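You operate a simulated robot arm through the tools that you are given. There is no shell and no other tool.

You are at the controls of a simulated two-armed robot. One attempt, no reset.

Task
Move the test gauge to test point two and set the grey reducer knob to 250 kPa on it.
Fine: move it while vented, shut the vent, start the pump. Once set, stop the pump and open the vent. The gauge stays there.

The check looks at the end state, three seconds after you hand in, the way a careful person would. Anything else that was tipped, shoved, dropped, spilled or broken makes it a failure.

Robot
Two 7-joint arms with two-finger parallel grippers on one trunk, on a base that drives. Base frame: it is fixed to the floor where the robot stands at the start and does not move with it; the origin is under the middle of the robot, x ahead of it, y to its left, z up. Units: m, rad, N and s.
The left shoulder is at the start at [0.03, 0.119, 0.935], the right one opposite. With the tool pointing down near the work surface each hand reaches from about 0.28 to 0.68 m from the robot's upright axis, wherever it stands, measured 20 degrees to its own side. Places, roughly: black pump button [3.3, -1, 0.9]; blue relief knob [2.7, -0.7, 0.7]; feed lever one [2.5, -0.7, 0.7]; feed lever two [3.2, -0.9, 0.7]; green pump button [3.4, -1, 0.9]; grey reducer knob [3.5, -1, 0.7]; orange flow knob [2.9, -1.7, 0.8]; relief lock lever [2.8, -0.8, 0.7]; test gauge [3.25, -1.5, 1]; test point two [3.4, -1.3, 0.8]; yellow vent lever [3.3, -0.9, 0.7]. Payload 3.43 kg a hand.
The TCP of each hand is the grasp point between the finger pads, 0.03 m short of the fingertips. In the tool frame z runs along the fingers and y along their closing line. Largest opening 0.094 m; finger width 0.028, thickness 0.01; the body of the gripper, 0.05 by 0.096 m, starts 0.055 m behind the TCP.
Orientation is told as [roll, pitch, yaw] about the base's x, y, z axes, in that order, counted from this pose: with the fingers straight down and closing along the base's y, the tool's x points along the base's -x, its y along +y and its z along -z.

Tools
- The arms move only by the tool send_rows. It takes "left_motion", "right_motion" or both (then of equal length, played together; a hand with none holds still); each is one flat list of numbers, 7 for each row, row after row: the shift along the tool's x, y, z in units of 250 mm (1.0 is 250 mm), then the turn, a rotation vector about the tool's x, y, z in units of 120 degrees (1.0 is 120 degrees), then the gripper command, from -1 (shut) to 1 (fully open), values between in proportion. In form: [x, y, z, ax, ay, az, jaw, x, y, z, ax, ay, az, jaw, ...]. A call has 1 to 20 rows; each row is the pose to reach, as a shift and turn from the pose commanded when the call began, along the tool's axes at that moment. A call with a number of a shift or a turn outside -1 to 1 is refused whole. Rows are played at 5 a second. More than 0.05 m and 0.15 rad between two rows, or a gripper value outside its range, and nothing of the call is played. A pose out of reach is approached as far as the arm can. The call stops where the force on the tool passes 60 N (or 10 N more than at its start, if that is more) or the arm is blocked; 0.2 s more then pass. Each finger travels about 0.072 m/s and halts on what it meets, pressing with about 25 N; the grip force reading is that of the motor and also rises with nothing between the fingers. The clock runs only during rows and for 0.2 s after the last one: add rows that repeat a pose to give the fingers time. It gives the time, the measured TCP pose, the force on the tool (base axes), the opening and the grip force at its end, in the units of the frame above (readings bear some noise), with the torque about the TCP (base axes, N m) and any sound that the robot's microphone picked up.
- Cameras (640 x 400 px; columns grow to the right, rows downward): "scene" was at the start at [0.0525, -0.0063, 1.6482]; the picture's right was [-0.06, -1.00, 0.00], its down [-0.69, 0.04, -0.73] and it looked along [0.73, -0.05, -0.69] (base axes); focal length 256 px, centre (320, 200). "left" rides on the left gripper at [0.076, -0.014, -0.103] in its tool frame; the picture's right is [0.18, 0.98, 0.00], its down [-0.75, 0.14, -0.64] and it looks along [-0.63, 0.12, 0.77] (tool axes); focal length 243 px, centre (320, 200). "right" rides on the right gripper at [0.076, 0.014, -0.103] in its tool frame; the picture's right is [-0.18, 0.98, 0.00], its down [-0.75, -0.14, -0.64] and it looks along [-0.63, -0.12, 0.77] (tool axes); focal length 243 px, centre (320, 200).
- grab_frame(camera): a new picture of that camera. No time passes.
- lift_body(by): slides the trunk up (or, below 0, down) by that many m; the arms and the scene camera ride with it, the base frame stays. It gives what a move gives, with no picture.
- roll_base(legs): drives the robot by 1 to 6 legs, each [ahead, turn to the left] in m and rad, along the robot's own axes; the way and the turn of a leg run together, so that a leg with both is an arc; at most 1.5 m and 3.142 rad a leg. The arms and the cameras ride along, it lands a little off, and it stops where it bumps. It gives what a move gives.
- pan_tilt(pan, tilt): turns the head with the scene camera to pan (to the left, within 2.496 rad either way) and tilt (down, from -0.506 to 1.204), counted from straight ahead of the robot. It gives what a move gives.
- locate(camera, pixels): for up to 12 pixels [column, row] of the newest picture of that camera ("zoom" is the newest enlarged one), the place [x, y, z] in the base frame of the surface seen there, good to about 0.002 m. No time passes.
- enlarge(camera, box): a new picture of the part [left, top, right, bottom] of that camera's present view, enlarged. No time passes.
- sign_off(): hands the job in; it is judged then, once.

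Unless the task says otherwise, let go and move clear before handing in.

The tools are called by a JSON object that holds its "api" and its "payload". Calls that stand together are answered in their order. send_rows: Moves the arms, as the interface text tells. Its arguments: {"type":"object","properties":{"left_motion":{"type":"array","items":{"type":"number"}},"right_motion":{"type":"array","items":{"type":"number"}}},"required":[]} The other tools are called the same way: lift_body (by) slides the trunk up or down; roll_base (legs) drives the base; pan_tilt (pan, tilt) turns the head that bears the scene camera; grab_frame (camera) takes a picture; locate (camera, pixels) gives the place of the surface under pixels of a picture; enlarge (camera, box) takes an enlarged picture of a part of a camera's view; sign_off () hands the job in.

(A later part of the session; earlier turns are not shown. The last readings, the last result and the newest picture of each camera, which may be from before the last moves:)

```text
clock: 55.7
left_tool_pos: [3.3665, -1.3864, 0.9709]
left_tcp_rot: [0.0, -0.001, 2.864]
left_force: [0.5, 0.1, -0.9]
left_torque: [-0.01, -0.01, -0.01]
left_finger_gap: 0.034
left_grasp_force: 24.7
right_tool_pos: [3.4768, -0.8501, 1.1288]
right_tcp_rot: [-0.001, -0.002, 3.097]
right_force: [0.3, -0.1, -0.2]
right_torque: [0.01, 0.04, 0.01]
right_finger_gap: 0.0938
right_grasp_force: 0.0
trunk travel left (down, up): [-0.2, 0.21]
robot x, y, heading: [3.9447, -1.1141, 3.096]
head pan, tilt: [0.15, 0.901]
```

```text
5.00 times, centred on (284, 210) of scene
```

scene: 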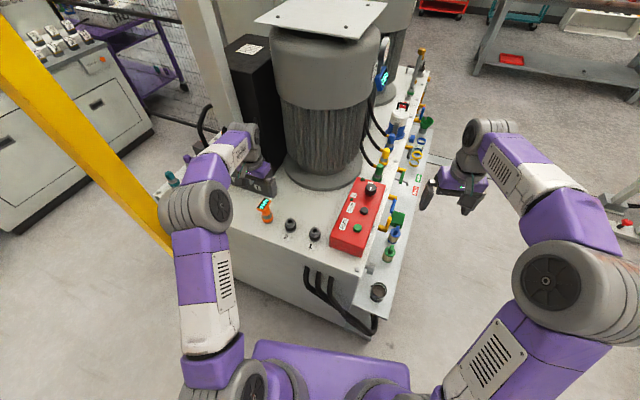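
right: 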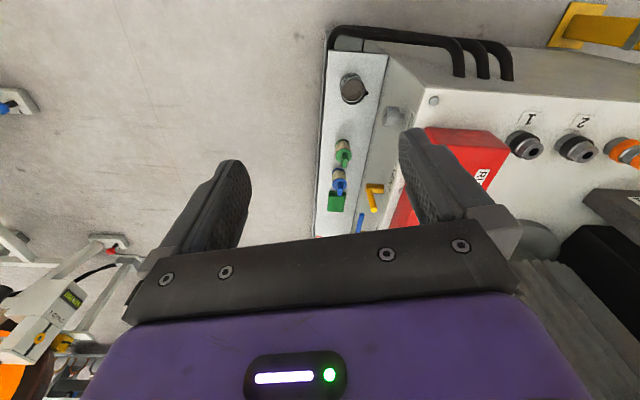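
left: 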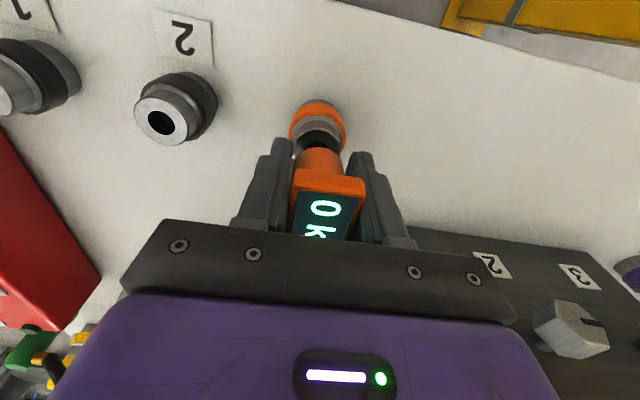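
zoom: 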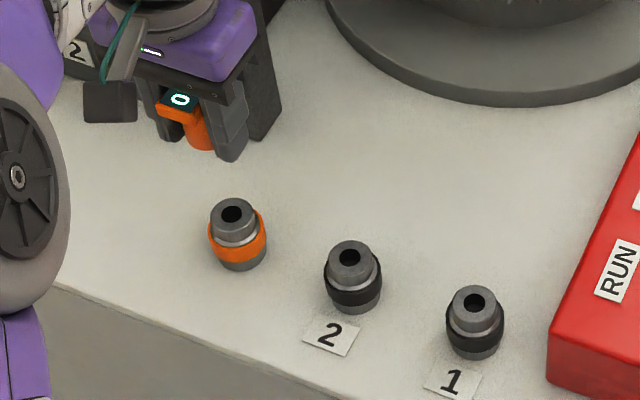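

{"api": "locate", "payload": {"camera": "zoom", "pixels": [[213, 213], [253, 214], [232, 201], [232, 228], [331, 256], [371, 257], [351, 244], [351, 271], [454, 301], [494, 302], [474, 289], [474, 316]]}}

{"api": "grab_frame", "payload": {"camera": "left"}}

{"api": "locate", "payload": {"camera": "left", "pixels": [[188, 87], [220, 92], [206, 72], [203, 102], [303, 110], [334, 111], [318, 95], [317, 125]]}}

```text
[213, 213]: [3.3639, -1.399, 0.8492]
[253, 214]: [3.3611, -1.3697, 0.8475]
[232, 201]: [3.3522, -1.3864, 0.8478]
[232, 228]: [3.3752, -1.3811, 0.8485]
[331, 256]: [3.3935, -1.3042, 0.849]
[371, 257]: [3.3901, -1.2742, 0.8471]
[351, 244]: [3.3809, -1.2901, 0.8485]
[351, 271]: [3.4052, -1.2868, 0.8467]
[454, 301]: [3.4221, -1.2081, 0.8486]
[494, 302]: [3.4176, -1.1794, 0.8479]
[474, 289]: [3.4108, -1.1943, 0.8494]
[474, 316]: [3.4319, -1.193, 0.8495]
```

```text
taken
```

left: 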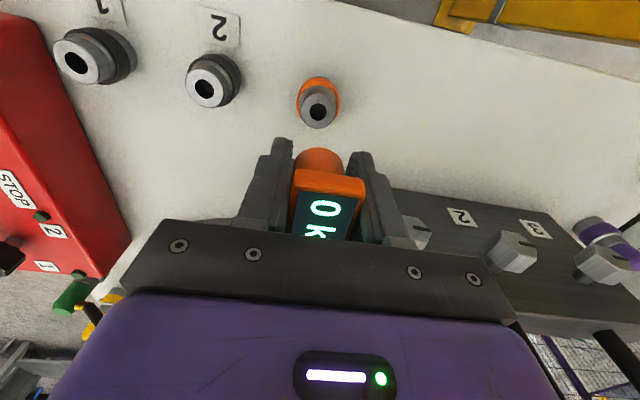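

```text
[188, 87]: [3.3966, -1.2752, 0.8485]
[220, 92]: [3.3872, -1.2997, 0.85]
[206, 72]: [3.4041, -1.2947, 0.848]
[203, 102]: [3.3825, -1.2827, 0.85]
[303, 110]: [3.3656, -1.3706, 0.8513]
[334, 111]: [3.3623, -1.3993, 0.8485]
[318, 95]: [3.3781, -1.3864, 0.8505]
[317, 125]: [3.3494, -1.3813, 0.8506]
```

Both cameras give the step from the parked socket to socket two as (0.029, 0.095). I'll shift the held gauge by exactly that at the present height and look.

{"api": "send_rows", "payload": {"left_motion": [0.002, -0.1, 0, 0, 0, 0, -1, 0.004, -0.2, 0, 0, 0, 0, -1, 0.006, -0.3, 0, 0, 0, 0, -1, 0.0067, -0.398, 0, 0, 0, 0, -1, 0.0067, -0.398, 0, 0, 0, 0, -1, 0.0067, -0.398, 0, 0, 0, 0, -1]}}

{"api": "enlarge", "payload": {"camera": "scene", "box": [230, 160, 342, 230]}}

{"api": "enlarge", "payload": {"camera": "right", "box": [440, 80, 640, 205]}}

```text
clock: 57.1
left_tool_pos: [3.3969, -1.292, 0.97]
left_tcp_rot: [0.004, 0.0, 2.863]
left_force: [-0.4, 0.0, -1.8]
left_torque: [-0.02, -0.02, 0.01]
left_finger_gap: 0.034
left_grasp_force: 25.3
right_tool_pos: [3.4766, -0.8493, 1.1288]
right_tcp_rot: [0.0, -0.001, 3.098]
right_force: [0.9, -0.4, 0.4]
right_torque: [0.02, -0.03, 0.03]
right_finger_gap: 0.0942
right_grasp_force: 0.0
trunk travel left (down, up): [-0.2, 0.21]
robot x, y, heading: [3.9432, -1.1111, 3.096]
head pan, tilt: [0.15, 0.901]
```

```text
5.71 times, centred on (286, 195) of scene
```

zoom: 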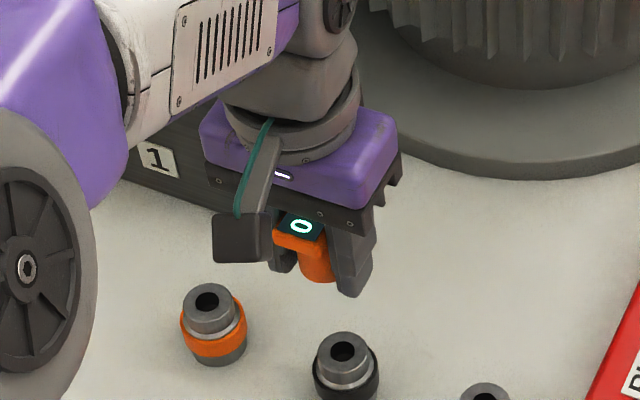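

```text
3.20 times, centred on (540, 142) of right
```

zoom: 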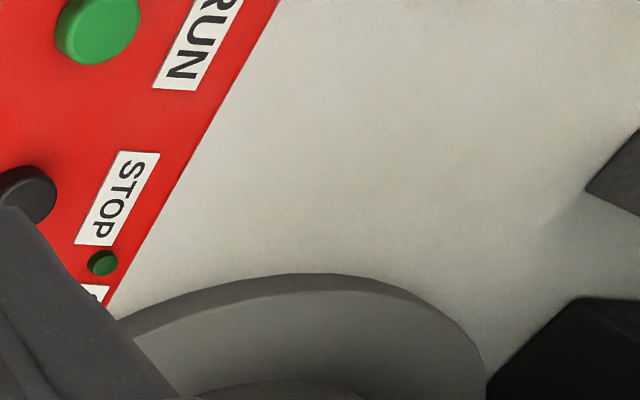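

The hand is at (3.397,-1.292), where I expected it over socket two. I'll lower in steps, checking the force.

{"api": "send_rows", "payload": {"left_motion": [0, 0, 0.08, 0, 0, 0, -1, 0, 0, 0.16, 0, 0, 0, -1, 0, 0, 0.2, 0, 0, 0, -1, 0, 0, 0.24, 0, 0, 0, -1, 0, 0, 0.24, 0, 0, 0, -1]}}

{"api": "enlarge", "payload": {"camera": "scene", "box": [260, 180, 324, 240]}}

{"api": "grab_frame", "payload": {"camera": "left"}}

```text
clock: 58.3
left_tool_pos: [3.3969, -1.2916, 0.9095]
left_tcp_rot: [0.001, 0.001, 2.862]
left_force: [0.3, -0.6, -1.7]
left_torque: [0.0, -0.02, 0.04]
left_finger_gap: 0.034
left_grasp_force: 25.1
right_tool_pos: [3.4761, -0.8503, 1.1291]
right_tcp_rot: [0.0, 0.001, 3.098]
right_force: [-0.3, -0.2, -0.7]
right_torque: [-0.01, 0.02, 0.02]
right_finger_gap: 0.094
right_grasp_force: 0.1
trunk travel left (down, up): [-0.2, 0.21]
robot x, y, heading: [3.9459, -1.1141, 3.104]
head pan, tilt: [0.15, 0.901]
```

```text
6.67 times, centred on (292, 210) of scene
```

zoom: 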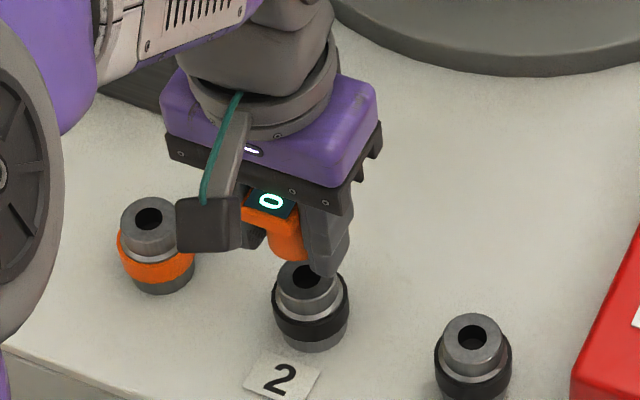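

```text
taken
```

left: 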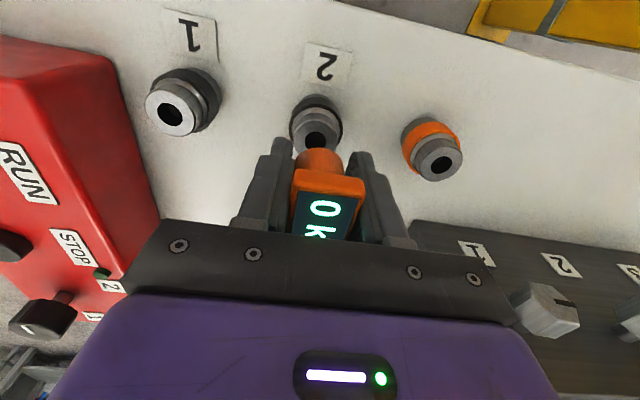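

No contact yet (force 1.7 N down, just the weight). I'll continue in 4 mm steps to just short of seating.

{"api": "send_rows", "payload": {"left_motion": [0, 0, 0.016, 0, 0, 0, -1, 0, 0, 0.032, 0, 0, 0, -1, 0, 0, 0.048, 0, 0, 0, -1, 0, 0, 0.048, 0, 0, 0, -1]}}

```text
clock: 59.3
left_tool_pos: [3.3963, -1.2912, 0.8983]
left_tcp_rot: [0.003, 0.001, 2.863]
left_force: [0.3, 0.4, -1.1]
left_torque: [0.02, 0.0, -0.02]
left_finger_gap: 0.0338
left_grasp_force: 24.8
right_tool_pos: [3.4765, -0.8495, 1.1299]
right_tcp_rot: [0.001, -0.001, 3.099]
right_force: [-0.1, -0.7, 0.2]
right_torque: [0.0, 0.0, 0.01]
right_finger_gap: 0.0939
right_grasp_force: 0.1
trunk travel left (down, up): [-0.2, 0.21]
robot x, y, heading: [3.946, -1.114, 3.095]
head pan, tilt: [0.15, 0.901]
```

{"api": "send_rows", "payload": {"left_motion": [0, 0, 0.016, 0, 0, 0, -1, 0, 0, 0.032, 0, 0, 0, -1, 0, 0, 0.048, 0, 0, 0, -1, 0, 0, 0.06, 0, 0, 0, -1, 0, 0, 0.072, 0, 0, 0, -1, 0, 0, 0.072, 0, 0, 0, -1]}}

{"api": "enlarge", "payload": {"camera": "scene", "box": [260, 180, 324, 240]}}

{"api": "enlarge", "payload": {"camera": "left", "box": [220, 60, 420, 250]}}

```text
clock: 60.7
left_tool_pos: [3.3961, -1.2911, 0.8801]
left_tcp_rot: [0.002, 0.001, 2.862]
left_force: [0.2, 0.0, -2.1]
left_torque: [-0.05, -0.02, 0.02]
left_finger_gap: 0.0339
left_grasp_force: 25.2
right_tool_pos: [3.4768, -0.8504, 1.1287]
right_tcp_rot: [0.0, -0.001, 3.098]
right_force: [0.9, 0.4, 0.2]
right_torque: [0.01, 0.01, 0.0]
right_finger_gap: 0.0941
right_grasp_force: 0.1
trunk travel left (down, up): [-0.2, 0.21]
robot x, y, heading: [3.9467, -1.1151, 3.106]
head pan, tilt: [0.15, 0.901]
```

```text
6.67 times, centred on (292, 210) of scene
```

zoom: 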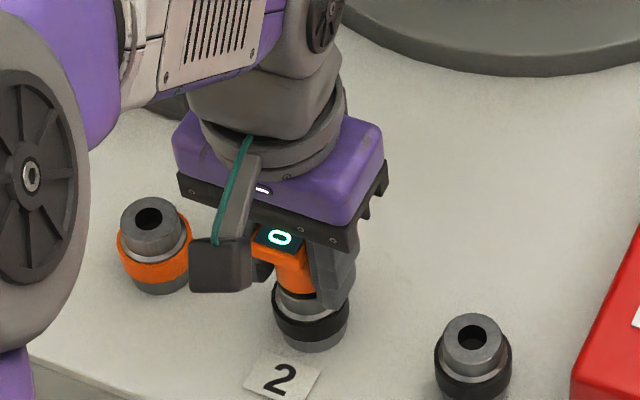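

```text
2.11 times, centred on (320, 155) of left
```

zoom: 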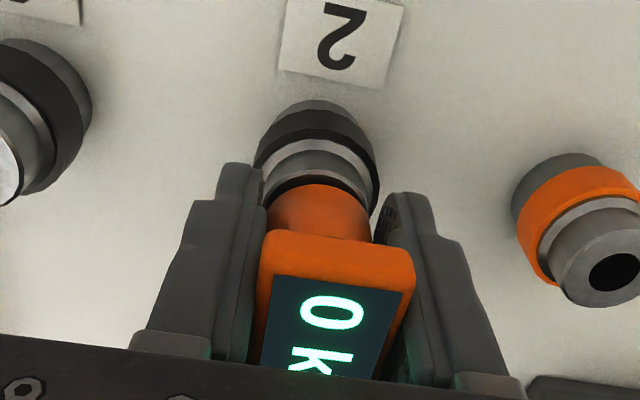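

The gauge stem is entering socket two with no side load. I'll go the last 4–5 mm until it seats.

{"api": "send_rows", "payload": {"left_motion": [0, 0, 0.006, 0, 0, 0, -1, 0, 0, 0.012, 0, 0, 0, -1, 0, 0, 0.016, 0, 0, 0, -1, 0, 0, 0.02, 0, 0, 0, -1, 0, 0, 0.02, 0, 0, 0, -1]}}

{"api": "enlarge", "payload": {"camera": "left", "box": [220, 60, 420, 250]}}

```text
clock: 61.9
left_tool_pos: [3.3966, -1.2911, 0.8792]
left_tcp_rot: [0.004, -0.01, 2.865]
left_force: [-0.9, -6.8, 41.3]
left_torque: [0.41, -0.41, -0.54]
left_finger_gap: 0.034
left_grasp_force: 25.1
right_tool_pos: [3.4792, -0.8502, 1.1305]
right_tcp_rot: [-0.001, -0.002, 3.097]
right_force: [0.3, 0.0, 0.4]
right_torque: [0.01, 0.0, 0.02]
right_finger_gap: 0.0941
right_grasp_force: 0.0
trunk travel left (down, up): [-0.2, 0.21]
robot x, y, heading: [3.9469, -1.1093, 3.1]
head pan, tilt: [0.15, 0.901]
```

```text
2.11 times, centred on (320, 155) of left
```

zoom: 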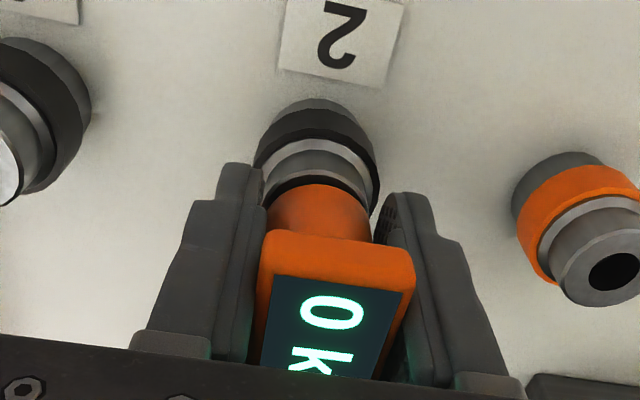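

The gauge met resistance of 41 N at z=0.879. I'll ease the load and compare the plate height with the original 0.9046.

{"api": "send_rows", "payload": {"left_motion": [0, 0, -0.006, 0, 0, 0, -1, 0, 0, -0.014, 0, 0, 0, -1, 0, 0, -0.014, 0, 0, 0, -1]}}

{"api": "enlarge", "payload": {"camera": "left", "box": [260, 90, 380, 250]}}

{"api": "locate", "payload": {"camera": "zoom", "pixels": [[280, 195], [290, 130], [320, 320], [300, 260]]}}

```text
clock: 62.7
left_tool_pos: [3.3961, -1.2902, 0.8798]
left_tcp_rot: [0.003, -0.004, 2.863]
left_force: [-4.6, -5.4, 22.2]
left_torque: [0.18, 0.0, -0.04]
left_finger_gap: 0.0339
left_grasp_force: 25.1
right_tool_pos: [3.4783, -0.849, 1.1298]
right_tcp_rot: [-0.001, -0.002, 3.098]
right_force: [-1.1, -0.1, 0.2]
right_torque: [-0.02, -0.05, 0.02]
right_finger_gap: 0.0941
right_grasp_force: 0.0
trunk travel left (down, up): [-0.2, 0.21]
robot x, y, heading: [3.9466, -1.1123, 3.1]
head pan, tilt: [0.15, 0.901]
```

```text
2.50 times, centred on (320, 170) of left
```

zoom: 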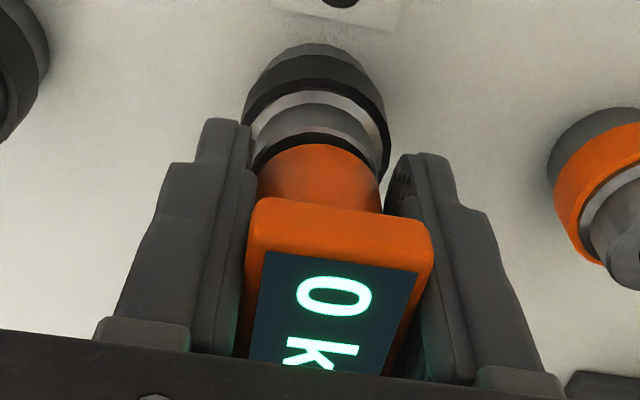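

```text
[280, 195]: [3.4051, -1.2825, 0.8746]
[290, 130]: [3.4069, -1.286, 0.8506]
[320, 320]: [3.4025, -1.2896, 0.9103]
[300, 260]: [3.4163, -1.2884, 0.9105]
```

The plate is at z≈0.910, about 5 mm higher than when parked, so it is not seated yet. The tool feels a (-x,-y) push, which suggests a small misalignment. I'll unload and look closely.

{"api": "send_rows", "payload": {"left_motion": [0, 0, -0.01, 0, 0, 0, -1, 0, 0, -0.02, 0, 0, 0, -1, 0, 0, -0.02, 0, 0, 0, -1]}}

{"api": "enlarge", "payload": {"camera": "scene", "box": [274, 200, 306, 234]}}

{"api": "enlarge", "payload": {"camera": "left", "box": [280, 90, 360, 190]}}

```text
clock: 63.5
left_tool_pos: [3.3982, -1.2906, 0.8811]
left_tcp_rot: [0.0, 0.007, 2.863]
left_force: [3.3, -1.2, -13.2]
left_torque: [-0.05, -0.44, -0.03]
left_finger_gap: 0.0343
left_grasp_force: 24.8
right_tool_pos: [3.4762, -0.8499, 1.1282]
right_tcp_rot: [0.001, -0.001, 3.098]
right_force: [-0.1, 0.4, -0.6]
right_torque: [-0.01, 0.0, 0.02]
right_finger_gap: 0.0938
right_grasp_force: 0.1
trunk travel left (down, up): [-0.2, 0.21]
robot x, y, heading: [3.9463, -1.1123, 3.102]
head pan, tilt: [0.15, 0.901]
```

```text
11.76 times, centred on (290, 217) of scene
```

zoom: 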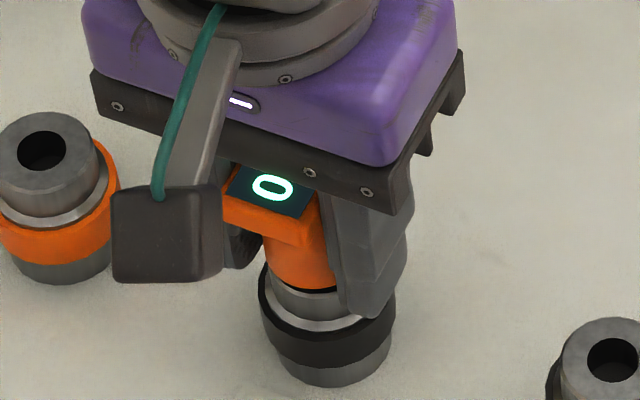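

```text
4.00 times, centred on (320, 140) of left
```

zoom: 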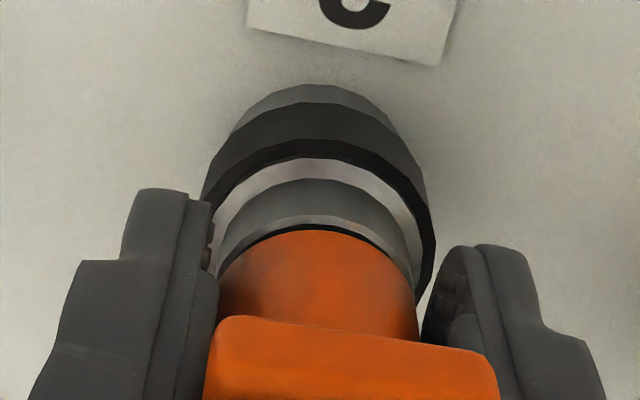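

The socket now pulls the gauge down with 13 N when I lift, so it may be latched. I'll re-measure the plate and body from both cameras.

{"api": "locate", "payload": {"camera": "zoom", "pixels": [[320, 340], [250, 330], [440, 360], [320, 260], [320, 222], [310, 195], [320, 168], [320, 130]]}}

{"api": "enlarge", "payload": {"camera": "scene", "box": [274, 200, 306, 234]}}

{"api": "locate", "payload": {"camera": "zoom", "pixels": [[272, 187], [245, 180], [260, 222], [290, 270], [295, 288], [295, 300], [295, 320], [300, 345], [40, 165], [40, 195], [60, 220]]}}

```text
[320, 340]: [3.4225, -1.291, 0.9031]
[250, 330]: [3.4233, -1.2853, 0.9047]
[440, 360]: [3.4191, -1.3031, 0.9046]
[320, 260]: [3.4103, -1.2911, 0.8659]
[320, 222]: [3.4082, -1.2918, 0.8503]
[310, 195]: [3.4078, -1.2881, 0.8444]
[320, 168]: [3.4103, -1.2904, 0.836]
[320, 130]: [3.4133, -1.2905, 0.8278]
```

```text
11.76 times, centred on (290, 217) of scene
```

zoom: 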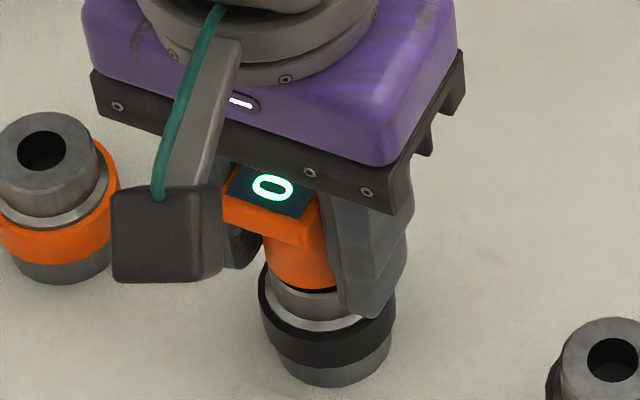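

```text
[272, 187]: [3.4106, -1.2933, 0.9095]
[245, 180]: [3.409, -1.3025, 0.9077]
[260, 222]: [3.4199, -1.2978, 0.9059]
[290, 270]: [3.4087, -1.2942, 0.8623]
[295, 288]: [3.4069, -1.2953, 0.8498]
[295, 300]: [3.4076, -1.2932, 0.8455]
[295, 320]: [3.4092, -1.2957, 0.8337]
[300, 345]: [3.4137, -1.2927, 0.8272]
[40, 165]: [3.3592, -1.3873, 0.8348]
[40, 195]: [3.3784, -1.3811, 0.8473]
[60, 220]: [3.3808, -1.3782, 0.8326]
```

The plate top is about 0.909, still 4 mm above its parked height, yet the socket grips it. I'll press down again moderately, unload, and then open the jaws to see how it sits.

{"api": "send_rows", "payload": {"left_motion": [0, 0, 0.012, 0, 0, 0, -1, 0, 0, 0.024, 0, 0, 0, -1, 0, 0, 0.036, 0, 0, 0, -1, 0, 0, 0.036, 0, 0, 0, -1]}}

{"api": "enlarge", "payload": {"camera": "scene", "box": [274, 200, 306, 234]}}

{"api": "locate", "payload": {"camera": "zoom", "pixels": [[272, 187], [245, 180], [260, 222]]}}

```text
clock: 64.5
left_tool_pos: [3.3963, -1.289, 0.8788]
left_tcp_rot: [0.001, -0.003, 2.862]
left_force: [6.4, -2.3, 11.1]
left_torque: [-0.01, 0.11, -0.05]
left_finger_gap: 0.0341
left_grasp_force: 24.6
right_tool_pos: [3.4786, -0.8504, 1.1291]
right_tcp_rot: [0.001, -0.001, 3.097]
right_force: [0.9, -0.1, 0.1]
right_torque: [0.02, -0.04, 0.03]
right_finger_gap: 0.0941
right_grasp_force: 0.0
trunk travel left (down, up): [-0.2, 0.21]
robot x, y, heading: [3.9469, -1.1163, 3.101]
head pan, tilt: [0.15, 0.901]
```

```text
11.76 times, centred on (290, 217) of scene
```

zoom: 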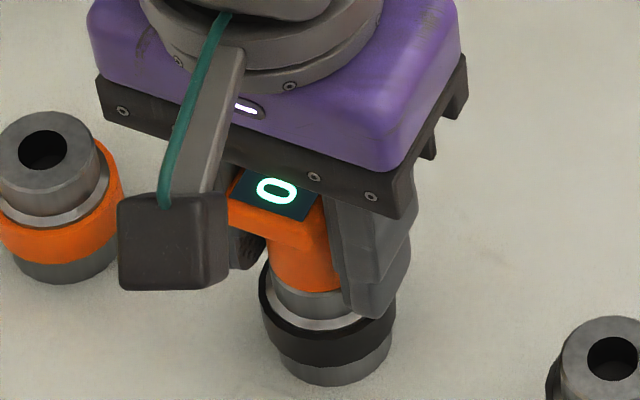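

```text
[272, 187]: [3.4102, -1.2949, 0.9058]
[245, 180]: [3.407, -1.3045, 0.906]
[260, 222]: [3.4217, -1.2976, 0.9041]
```

Now the plate is at 0.906 and the dark gap under the orange body has closed, so it looks seated. I'll press 1–2 mm more to be sure, unload, and open the jaws.

{"api": "send_rows", "payload": {"left_motion": [0, 0, 0.005, 0, 0, 0, -1, 0, 0, 0.01, 0, 0, 0, -1, 0, 0, 0.01, 0, 0, 0, -1]}}

{"api": "enlarge", "payload": {"camera": "scene", "box": [274, 200, 306, 234]}}

{"api": "locate", "payload": {"camera": "zoom", "pixels": [[272, 187], [245, 180], [260, 222]]}}

```text
clock: 65.3
left_tool_pos: [3.3967, -1.2898, 0.8735]
left_tcp_rot: [0.003, -0.004, 2.862]
left_force: [-2.9, -2.7, 19.2]
left_torque: [0.09, 0.01, -0.02]
left_finger_gap: 0.0344
left_grasp_force: 25.1
right_tool_pos: [3.4798, -0.8491, 1.1294]
right_tcp_rot: [0.001, 0.002, 3.099]
right_force: [0.1, -0.1, -0.3]
right_torque: [0.01, 0.02, 0.0]
right_finger_gap: 0.0942
right_grasp_force: 0.1
trunk travel left (down, up): [-0.2, 0.21]
robot x, y, heading: [3.9426, -1.1104, 3.099]
head pan, tilt: [0.15, 0.901]
```

```text
11.76 times, centred on (290, 217) of scene
```

zoom: 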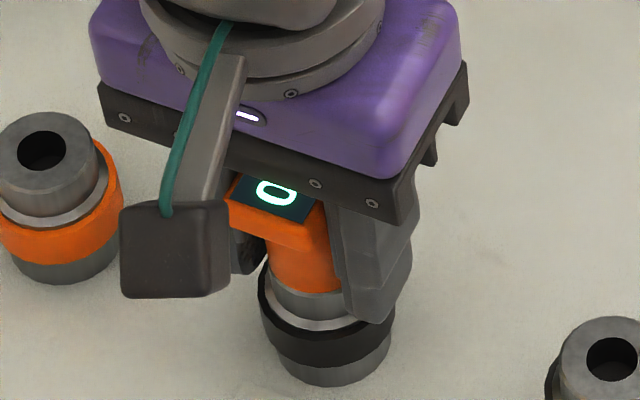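

```text
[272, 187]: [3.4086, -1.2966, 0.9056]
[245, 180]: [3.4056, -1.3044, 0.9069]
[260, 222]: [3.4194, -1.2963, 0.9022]
```

The hand now slips down over the gauge while the plate stays at 0.906, so it is seated. I'll open the jaws and rise clear.

{"api": "send_rows", "payload": {"left_motion": [0, 0, -0.008, 0, 0, 0, 0, 0, 0, -0.008, 0, 0, 0, 1, 0, 0, -0.008, 0, 0, 0, 1, 0, 0, -0.008, 0, 0, 0, 1, 0, 0, -0.12, 0, 0, 0, 1, 0, 0, -0.3, 0, 0, 0, 1, 0, 0, -0.48, 0, 0, 0, 1, 0, 0, -0.6, 0, 0, 0, 1, 0, 0, -0.6, 0, 0, 0, 1]}}

{"api": "enlarge", "payload": {"camera": "scene", "box": [260, 190, 324, 234]}}

{"api": "grab_frame", "payload": {"camera": "left"}}

```text
clock: 67.3
left_tool_pos: [3.3954, -1.2894, 1.0211]
left_tcp_rot: [0.001, -0.001, 2.863]
left_force: [-0.7, 0.9, 0.1]
left_torque: [0.02, -0.01, 0.0]
left_finger_gap: 0.0938
left_grasp_force: 0.0
right_tool_pos: [3.4778, -0.8505, 1.1292]
right_tcp_rot: [0.001, 0.0, 3.098]
right_force: [0.4, 0.7, 0.2]
right_torque: [-0.02, 0.0, 0.03]
right_finger_gap: 0.0938
right_grasp_force: 0.1
trunk travel left (down, up): [-0.2, 0.21]
robot x, y, heading: [3.9445, -1.1163, 3.097]
head pan, tilt: [0.15, 0.901]
```

```text
9.09 times, centred on (292, 212) of scene
```

zoom: 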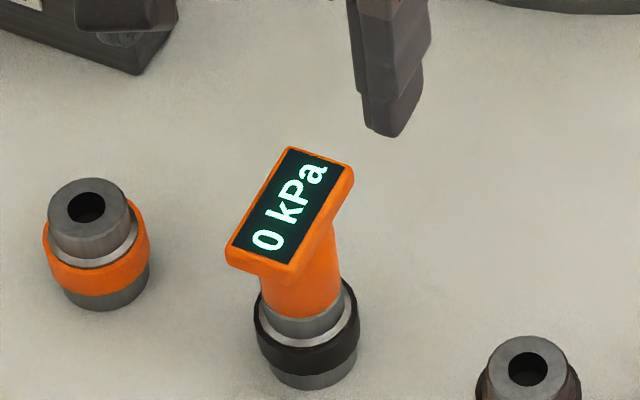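

```text
taken
```

left: 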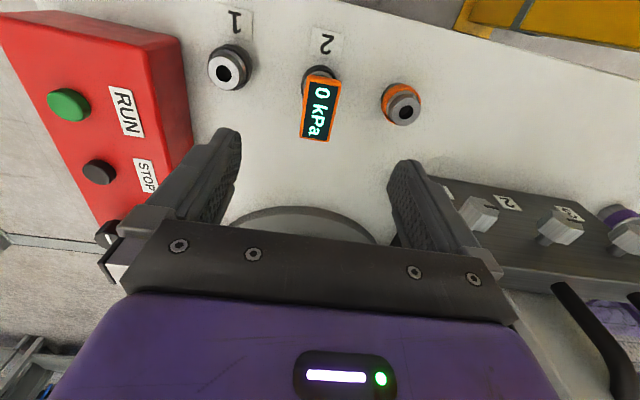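

The gauge stands upright on socket two reading "0 kPa" (zoom (285,205)), and the hand is clear. Now I'll back off and drive round to stand in front of the panel.

{"api": "send_rows", "payload": {"left_motion": [0.15, 0, -0.1, 0, 0, 0, 1, 0.3, 0, -0.2, 0, 0, 0, 1, 0.4, 0, -0.32, 0, 0, 0, 1, 0.4, 0, -0.32, 0, 0, 0, 1]}}

{"api": "roll_base", "payload": {"legs": [[-0.2, 0], [0, -1.3], [0.75, 0], [0, 1.12], [0.36, 0], [0, 1.5]]}}

{"api": "pan_tilt", "payload": {"pan": 0.0, "tilt": 0.8}}

{"api": "grab_frame", "payload": {"camera": "scene"}}

```text
clock: 68.3
left_tool_pos: [3.4927, -1.3213, 1.1014]
left_tcp_rot: [0.001, 0.001, 2.863]
left_force: [0.7, 0.3, 0.7]
left_torque: [-0.01, -0.01, 0.0]
left_finger_gap: 0.0939
left_grasp_force: 0.1
right_tool_pos: [3.4755, -0.8489, 1.1286]
right_tcp_rot: [-0.001, 0.002, 3.097]
right_force: [0.7, 0.7, 0.7]
right_torque: [0.04, -0.02, 0.02]
right_finger_gap: 0.0941
right_grasp_force: 0.0
trunk travel left (down, up): [-0.2, 0.21]
robot x, y, heading: [3.9442, -1.1146, 3.098]
head pan, tilt: [0.15, 0.901]
```

```text
clock: 85.2
left_tool_pos: [3.707, -0.7765, 1.1008]
left_tcp_rot: [0.002, 0.001, -2.141]
left_force: [0.6, -0.7, -0.6]
left_torque: [0.03, -0.02, -0.03]
left_finger_gap: 0.094
left_grasp_force: 0.1
right_tool_pos: [3.2504, -0.6552, 1.1287]
right_tcp_rot: [0.0, 0.001, -1.903]
right_force: [0.6, -0.9, 0.7]
right_torque: [0.01, 0.0, 0.05]
right_finger_gap: 0.0944
right_grasp_force: 0.1
trunk travel left (down, up): [-0.2, 0.21]
robot x, y, heading: [3.6377, -0.2791, -1.906]
head pan, tilt: [0.15, 0.901]
```

```text
clock: 85.9
left_tool_pos: [3.7063, -0.775, 1.1004]
left_tcp_rot: [0.0, 0.0, -2.14]
left_force: [-0.1, -0.5, 0.2]
left_torque: [0.01, 0.02, 0.0]
left_finger_gap: 0.0941
left_grasp_force: 0.0
right_tool_pos: [3.2514, -0.6552, 1.1286]
right_tcp_rot: [0.0, 0.002, -1.906]
right_force: [0.5, -0.1, 0.5]
right_torque: [0.03, -0.02, -0.04]
right_finger_gap: 0.0938
right_grasp_force: 0.0
trunk travel left (down, up): [-0.2, 0.21]
robot x, y, heading: [3.639, -0.2775, -1.905]
head pan, tilt: [0.0, 0.799]
```

```text
taken
```

scene: 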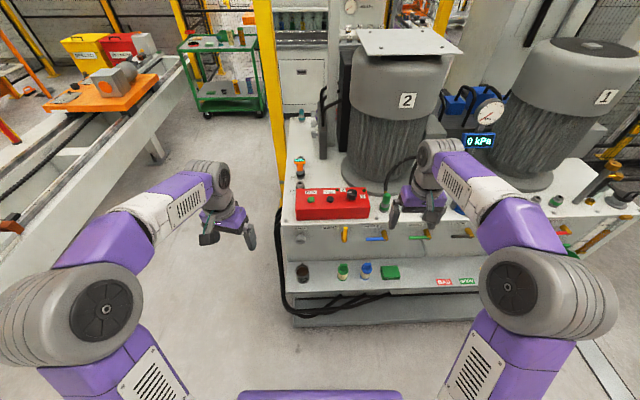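

Now I'm squarely in front of the panel. I'll zoom in on the controls and measure them.

{"api": "enlarge", "payload": {"camera": "scene", "box": [285, 210, 385, 272]}}

{"api": "locate", "payload": {"camera": "zoom", "pixels": [[95, 165], [100, 150], [130, 120], [375, 130], [375, 165], [372, 185], [385, 205], [60, 240], [250, 280], [500, 240], [390, 165], [510, 180]]}}

{"api": "enlarge", "payload": {"camera": "scene", "box": [280, 140, 400, 222]}}

```text
6.40 times, centred on (335, 241) of scene
```

zoom: 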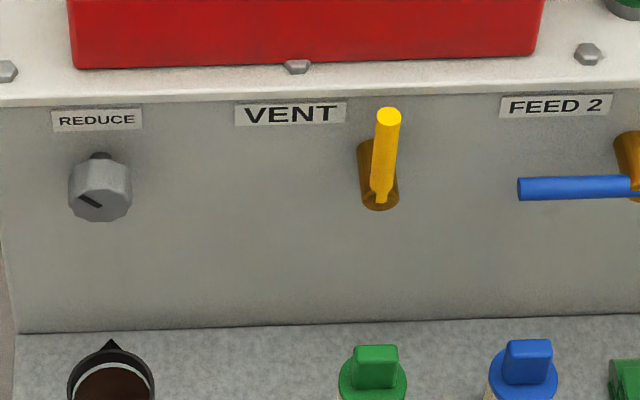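

```text
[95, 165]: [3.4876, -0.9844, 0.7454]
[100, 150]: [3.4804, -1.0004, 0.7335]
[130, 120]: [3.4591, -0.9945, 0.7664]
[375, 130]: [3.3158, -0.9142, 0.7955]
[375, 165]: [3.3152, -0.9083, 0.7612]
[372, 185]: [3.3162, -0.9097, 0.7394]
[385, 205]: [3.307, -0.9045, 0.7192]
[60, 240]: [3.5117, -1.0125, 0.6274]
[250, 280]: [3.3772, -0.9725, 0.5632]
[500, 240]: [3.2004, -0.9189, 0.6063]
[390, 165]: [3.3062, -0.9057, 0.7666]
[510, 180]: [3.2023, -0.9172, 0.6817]
```

```text
4.88 times, centred on (340, 181) of scene
```

zoom: 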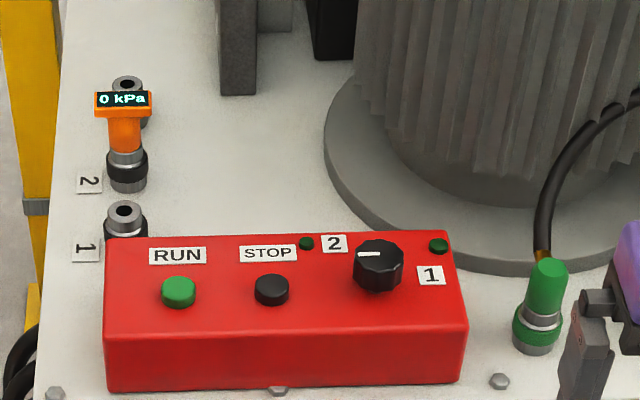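

Selector points to "2"; the vent handle stands vertical at about (3.311,-0.911) with its top at z=0.80. The panel normal is (0.29,0.96). I'll zoom in on the knob and lever for exact shapes.

{"api": "enlarge", "payload": {"camera": "scene", "box": [290, 226, 314, 250]}}

{"api": "locate", "payload": {"camera": "zoom", "pixels": [[320, 240], [250, 240], [390, 240], [320, 300], [320, 180], [320, 130], [320, 100], [200, 200], [460, 200], [280, 200]]}}

{"api": "enlarge", "payload": {"camera": "scene", "box": [334, 222, 358, 246]}}

```text
16.00 times, centred on (302, 238) of scene
```

zoom: 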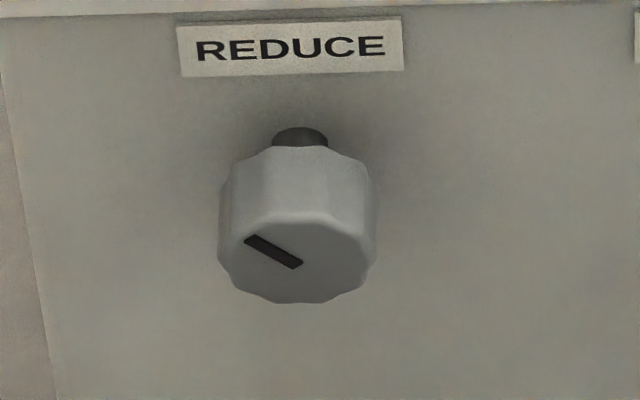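

```text
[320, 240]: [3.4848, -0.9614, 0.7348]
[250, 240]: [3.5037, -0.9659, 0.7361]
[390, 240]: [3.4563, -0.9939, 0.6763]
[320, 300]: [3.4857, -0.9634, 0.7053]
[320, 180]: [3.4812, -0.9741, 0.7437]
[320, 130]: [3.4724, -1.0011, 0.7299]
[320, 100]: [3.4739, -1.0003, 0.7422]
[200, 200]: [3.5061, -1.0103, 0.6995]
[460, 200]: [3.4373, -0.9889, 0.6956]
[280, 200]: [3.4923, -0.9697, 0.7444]
```

```text
16.00 times, centred on (346, 234) of scene
```

zoom: 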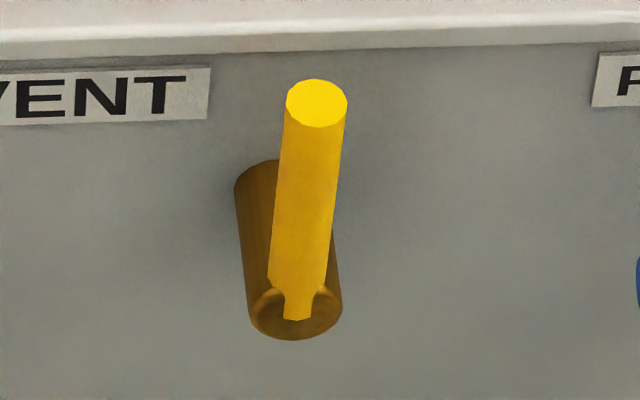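

The knob face centre is at (3.491,-0.964,0.725), about 40 mm across and standing 40 mm off the panel. I'll move 0.1 m closer so the buttons also come within reach.

{"api": "roll_base", "payload": {"legs": [[0.1, 0.03]]}}

{"api": "grab_frame", "payload": {"camera": "scene"}}

{"api": "enlarge", "payload": {"camera": "scene", "box": [270, 200, 430, 300]}}

```text
clock: 87.1
left_tool_pos: [3.6886, -0.8702, 1.101]
left_tcp_rot: [0.002, 0.0, -2.112]
left_force: [-0.1, 0.2, -0.4]
left_torque: [0.03, -0.02, 0.02]
left_finger_gap: 0.0939
left_grasp_force: 0.0
right_tool_pos: [3.2296, -0.7636, 1.1275]
right_tcp_rot: [-0.001, 0.001, -1.876]
right_force: [0.7, -0.5, 0.3]
right_torque: [0.05, -0.05, -0.01]
right_finger_gap: 0.0938
right_grasp_force: 0.0
trunk travel left (down, up): [-0.2, 0.21]
robot x, y, heading: [3.6028, -0.3768, -1.879]
head pan, tilt: [0.0, 0.799]
```

```text
taken
```

scene: 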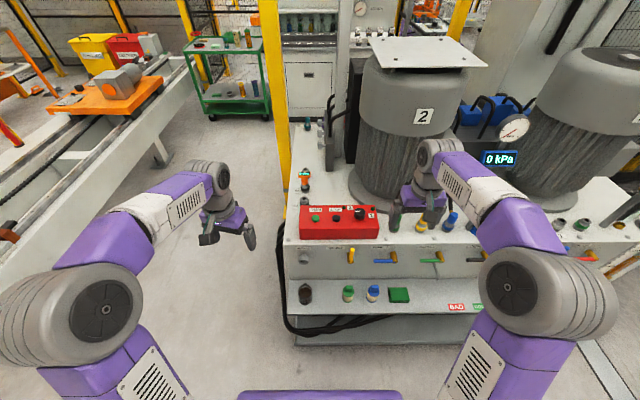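

```text
4.00 times, centred on (350, 250) of scene
```

zoom: 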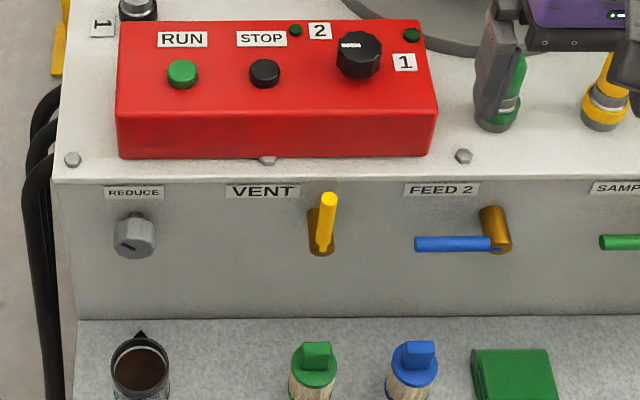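

{"api": "locate", "payload": {"camera": "zoom", "pixels": [[183, 71], [265, 71], [183, 90], [328, 197], [330, 220], [320, 245], [455, 243], [420, 243], [135, 245], [138, 365], [312, 352], [410, 350]]}}

{"api": "locate", "payload": {"camera": "zoom", "pixels": [[140, 340], [220, 380], [220, 300], [250, 200], [170, 280], [360, 280], [494, 210], [497, 245], [60, 330], [230, 175], [230, 160]]}}

```text
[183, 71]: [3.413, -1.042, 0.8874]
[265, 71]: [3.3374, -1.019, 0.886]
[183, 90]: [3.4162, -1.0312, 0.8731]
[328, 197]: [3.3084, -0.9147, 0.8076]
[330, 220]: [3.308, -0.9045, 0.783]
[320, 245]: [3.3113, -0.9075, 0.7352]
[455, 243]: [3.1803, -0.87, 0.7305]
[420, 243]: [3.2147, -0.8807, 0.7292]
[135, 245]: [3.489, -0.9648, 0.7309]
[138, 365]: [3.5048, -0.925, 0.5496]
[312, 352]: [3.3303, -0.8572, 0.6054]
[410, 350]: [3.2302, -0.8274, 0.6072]
```

```text
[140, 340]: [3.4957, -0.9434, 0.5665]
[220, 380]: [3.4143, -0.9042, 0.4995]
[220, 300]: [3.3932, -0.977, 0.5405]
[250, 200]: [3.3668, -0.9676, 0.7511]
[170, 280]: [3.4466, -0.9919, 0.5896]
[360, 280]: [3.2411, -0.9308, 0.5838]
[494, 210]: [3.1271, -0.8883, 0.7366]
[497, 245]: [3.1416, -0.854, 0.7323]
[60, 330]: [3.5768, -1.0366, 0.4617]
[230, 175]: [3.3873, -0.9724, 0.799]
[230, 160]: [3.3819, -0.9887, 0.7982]
```

Controls are measured: RUN (3.413,-1.042), STOP (3.337,-1.019), vent hub (3.311, z 0.73) with a vertical handle 38 mm off the panel. I'll turn the right hand to point its closed fingers at the panel, in free air.

{"api": "send_rows", "payload": {"right_motion": [0, 0, 0, 0, -0.068, 0, 1, 0, 0, 0, 0, -0.136, 0, 1, 0, 0, 0, 0, -0.204, 0, 0.5, 0, 0, 0, 0, -0.272, 0, 0, 0, 0, 0, 0, -0.34, 0, -0.5, 0, 0, 0, 0, -0.408, 0, -1, 0, 0, 0, 0, -0.476, 0, -1, 0, 0, 0, 0, -0.544, 0, -1, 0, 0, 0, 0, -0.612, 0, -1, 0, 0, 0, 0, -0.68, 0, -1, 0, 0, 0, 0, -0.75, 0, -1, 0, 0, 0, 0, -0.75, 0, -1, 0, 0, 0, 0, -0.75, 0, -1]}}

{"api": "grab_frame", "payload": {"camera": "scene"}}

{"api": "grab_frame", "payload": {"camera": "right"}}

```text
clock: 89.9
left_tool_pos: [3.6903, -0.8701, 1.1013]
left_tcp_rot: [0.0, -0.001, -2.112]
left_force: [0.6, 0.1, 0.0]
left_torque: [0.02, 0.01, 0.02]
left_finger_gap: 0.0941
left_grasp_force: 0.1
right_tool_pos: [3.2323, -0.7605, 1.1303]
right_tcp_rot: [-1.64, -1.572, -0.239]
right_force: [-0.2, -0.3, -1.2]
right_torque: [0.04, 0.0, -0.03]
right_finger_gap: 0.0
right_grasp_force: 25.1
right hand out of reach, approached as far as the arm can: row 8, 9
trunk travel left (down, up): [-0.2, 0.21]
robot x, y, heading: [3.5992, -0.3769, -1.875]
head pan, tilt: [0.0, 0.799]
```

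```text
taken
```

scene: 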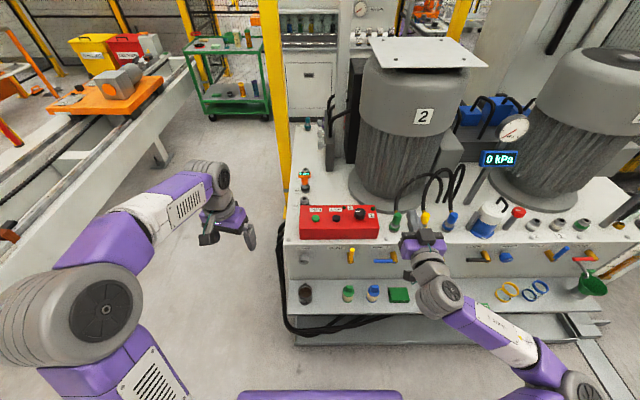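

```text
taken
```

right: 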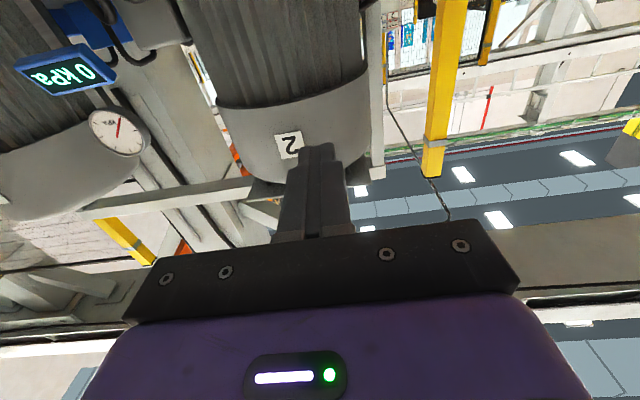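

The right hand points at the panel with its fingers shut. I'll lower it in front of the panel to the right side of the vent handle, in two calls, keeping 15 cm off.

{"api": "send_rows", "payload": {"right_motion": [0.16, 0.07, 0.006, 0, 0, 0, -1, 0.32, 0.14, 0.012, 0, 0, 0, -1, 0.48, 0.21, 0.018, 0, 0, 0, -1, 0.64, 0.28, 0.024, 0, 0, 0, -1, 0.8, 0.344, 0.028, 0, 0, 0, -1, 0.8, 0.344, 0.028, 0, 0, 0, -1]}}

{"api": "send_rows", "payload": {"right_motion": [0.16, 0, 0, 0, 0, 0, -1, 0.32, 0, 0, 0, 0, 0, -1, 0.48, 0, 0, 0, 0, 0, -1, 0.58, 0, 0, 0, 0, 0, -1, 0.58, 0, 0, 0, 0, 0, -1]}}

{"api": "grab_frame", "payload": {"camera": "scene"}}

{"api": "grab_frame", "payload": {"camera": "right"}}

```text
clock: 91.3
left_tool_pos: [3.69, -0.8686, 1.101]
left_tcp_rot: [0.003, 0.001, -2.112]
left_force: [-0.1, 0.3, 0.7]
left_torque: [-0.02, 0.0, 0.01]
left_finger_gap: 0.0939
left_grasp_force: 0.1
right_tool_pos: [3.2295, -0.7596, 1.1295]
right_tcp_rot: [0.692, -1.57, -2.57]
right_force: [-0.3, -0.8, 0.8]
right_torque: [0.0, 0.0, 0.02]
right_finger_gap: 0.0
right_grasp_force: 24.9
right hand out of reach, approached as far as the arm can: row 1, 2, 3, 4, 5, 6
trunk travel left (down, up): [-0.2, 0.21]
robot x, y, heading: [3.6057, -0.3751, -1.876]
head pan, tilt: [0.0, 0.799]
```

```text
clock: 92.5
left_tool_pos: [3.6893, -0.8693, 1.1008]
left_tcp_rot: [0.001, 0.001, -2.112]
left_force: [-0.8, 0.0, -0.8]
left_torque: [0.01, -0.02, 0.02]
left_finger_gap: 0.0941
left_grasp_force: 0.0
right_tool_pos: [3.201, -0.726, 1.1087]
right_tcp_rot: [0.03, -1.563, -1.903]
right_force: [-0.4, 1.3, 0.5]
right_torque: [0.03, -0.04, 0.01]
right_finger_gap: 0.0
right_grasp_force: 24.7
right hand out of reach, approached as far as the arm can: row 1, 2, 3, 4, 5
trunk travel left (down, up): [-0.2, 0.21]
robot x, y, heading: [3.607, -0.3754, -1.876]
head pan, tilt: [0.0, 0.799]
```

```text
taken
```

scene: 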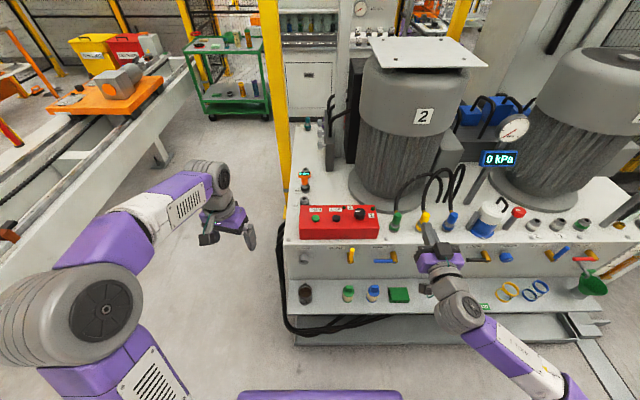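

```text
taken
```

right: 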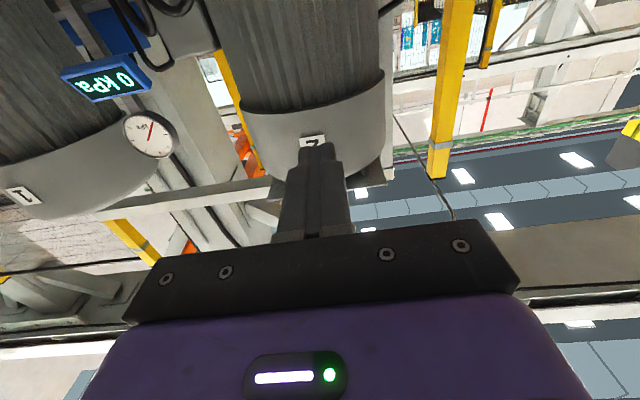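

The arm reports "out of reach": the wrist is too close to the trunk when the hand is horizontal. I'll back the robot off 0.22 m and then check where the hand is commanded.

{"api": "roll_base", "payload": {"legs": [[-0.22, 0]]}}

{"api": "send_rows", "payload": {"right_motion": [0, 0, 0, 0, 0, 0, -1]}}

```text
clock: 94.2
left_tool_pos: [3.7573, -0.6607, 1.1017]
left_tcp_rot: [0.002, 0.0, -2.108]
left_force: [0.3, -0.1, 0.0]
left_torque: [-0.02, -0.02, 0.01]
left_finger_gap: 0.094
left_grasp_force: 0.0
right_tool_pos: [3.2671, -0.5192, 1.107]
right_tcp_rot: [0.071, -1.564, -1.94]
right_force: [0.2, 0.1, 0.4]
right_torque: [0.02, 0.0, 0.0]
right_finger_gap: 0.0
right_grasp_force: 25.2
trunk travel left (down, up): [-0.2, 0.21]
robot x, y, heading: [3.6721, -0.1657, -1.869]
head pan, tilt: [0.0, 0.799]
```

```text
clock: 94.5
left_tool_pos: [3.7557, -0.6611, 1.1015]
left_tcp_rot: [0.002, 0.0, -2.107]
left_force: [0.3, 0.5, -0.7]
left_torque: [0.04, -0.02, 0.04]
left_finger_gap: 0.0937
left_grasp_force: 0.0
right_tool_pos: [3.2666, -0.5207, 1.1073]
right_tcp_rot: [0.061, -1.565, -1.931]
right_force: [0.5, 0.6, 0.3]
right_torque: [0.01, 0.02, -0.01]
right_finger_gap: 0.0
right_grasp_force: 25.0
trunk travel left (down, up): [-0.2, 0.21]
robot x, y, heading: [3.6741, -0.1658, -1.872]
head pan, tilt: [0.0, 0.799]
```

The commanded pose follows the real one. Now I'll move the right hand forward to the standoff point 15 cm in front of the panel, still high.

{"api": "send_rows", "payload": {"right_motion": [0, 0.083, 0.164, 0, 0, 0, -1, 0, 0.166, 0.328, 0, 0, 0, -1, 0, 0.249, 0.492, 0, 0, 0, -1, 0, 0.332, 0.656, 0, 0, 0, -1, 0, 0.415, 0.82, 0, 0, 0, -1, 0, 0.495, 0.98, 0, 0, 0, -1, 0, 0.495, 0.98, 0, 0, 0, -1]}}

{"api": "send_rows", "payload": {"right_motion": [0.16, 0, 0, 0, 0, 0, -1, 0.32, 0, 0, 0, 0, 0, -1, 0.48, 0, 0, 0, 0, 0, -1, 0.64, 0, 0, 0, 0, 0, -1, 0.64, 0, 0, 0, 0, 0, -1]}}

{"api": "grab_frame", "payload": {"camera": "scene"}}

```text
clock: 96.2
left_tool_pos: [3.7563, -0.6603, 1.1006]
left_tcp_rot: [0.001, 0.001, -2.11]
left_force: [0.4, 1.1, 0.2]
left_torque: [0.0, -0.01, -0.04]
left_finger_gap: 0.0939
left_grasp_force: 0.0
right_tool_pos: [3.277, -0.7519, 1.1395]
right_tcp_rot: [0.01, -1.521, -1.859]
right_force: [-0.2, 0.2, 1.1]
right_torque: [0.0, 0.01, -0.02]
right_finger_gap: 0.0
right_grasp_force: 24.9
right hand out of reach, approached as far as the arm can: row 1, 2, 3, 4, 5, 6, 7
trunk travel left (down, up): [-0.2, 0.21]
robot x, y, heading: [3.672, -0.17, -1.876]
head pan, tilt: [0.0, 0.799]
```

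```text
clock: 97.3
left_tool_pos: [3.7572, -0.6605, 1.1017]
left_tcp_rot: [0.002, -0.001, -2.108]
left_force: [0.4, 0.4, 0.3]
left_torque: [0.01, 0.0, 0.0]
left_finger_gap: 0.094
left_grasp_force: 0.1
right_tool_pos: [3.2227, -0.7488, 1.0817]
right_tcp_rot: [0.029, -1.486, -1.854]
right_force: [0.0, -0.1, -0.8]
right_torque: [0.02, -0.03, 0.0]
right_finger_gap: 0.0
right_grasp_force: 25.2
right hand out of reach, approached as far as the arm can: row 1, 2, 3, 4, 5
trunk travel left (down, up): [-0.2, 0.21]
robot x, y, heading: [3.6689, -0.1693, -1.867]
head pan, tilt: [0.0, 0.799]
```

```text
taken
```

scene: 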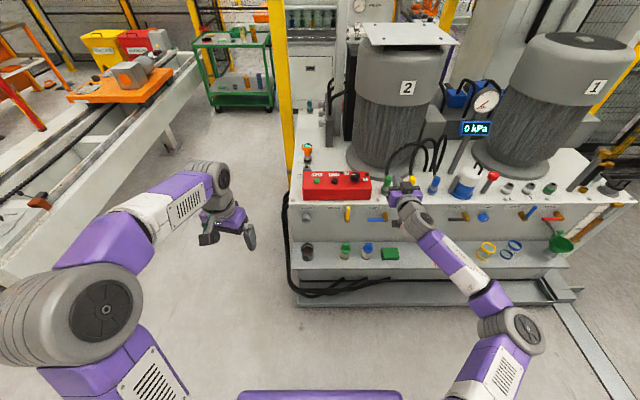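

The arm took an elbow-low posture and is limited there. I'll turn the hand back to pointing down, pivoting about the wrist, then re-approach lower in front of the panel, where only the wrist has to pitch up.

{"api": "send_rows", "payload": {"right_motion": [0.118, 0, -0.009, 0, 0.071, 0, -1, 0.234, 0, -0.035, 0, 0.142, 0, -1, 0.345, 0, -0.078, 0, 0.213, 0, -1, 0.448, 0, -0.137, 0, 0.284, 0, -1, 0.542, 0, -0.211, 0, 0.355, 0, -1, 0.622, 0, -0.298, 0, 0.426, 0, -1, 0.69, 0, -0.395, 0, 0.497, 0, -1, 0.742, 0, -0.502, 0, 0.568, 0, -1, 0.778, 0, -0.615, 0, 0.639, 0, -1, 0.797, 0, -0.732, 0, 0.71, 0, -1, 0.797, 0, -0.732, 0, 0.71, 0, -1]}}

{"api": "grab_frame", "payload": {"camera": "scene"}}

```text
clock: 99.8
left_tool_pos: [3.7556, -0.6605, 1.1023]
left_tcp_rot: [0.002, 0.001, -2.108]
left_force: [-0.6, -0.5, -0.2]
left_torque: [-0.03, 0.01, 0.0]
left_finger_gap: 0.0941
left_grasp_force: 0.0
right_tool_pos: [3.2697, -0.5576, 0.8973]
right_tcp_rot: [0.001, 0.004, -1.828]
right_force: [-0.3, -0.2, 0.4]
right_torque: [0.01, 0.0, 0.03]
right_finger_gap: 0.0001
right_grasp_force: 24.6
trunk travel left (down, up): [-0.2, 0.21]
robot x, y, heading: [3.6706, -0.169, -1.871]
head pan, tilt: [0.0, 0.799]
```

```text
taken
```

scene: 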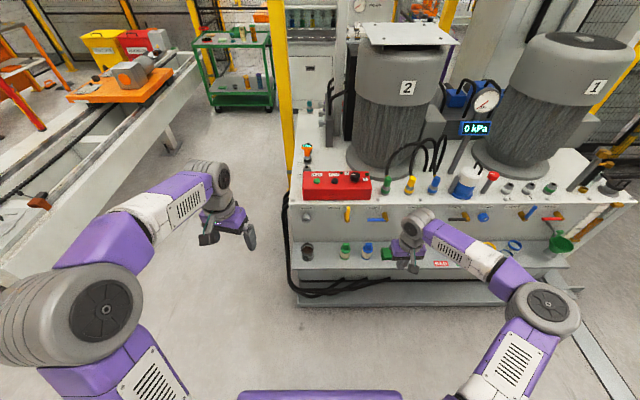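

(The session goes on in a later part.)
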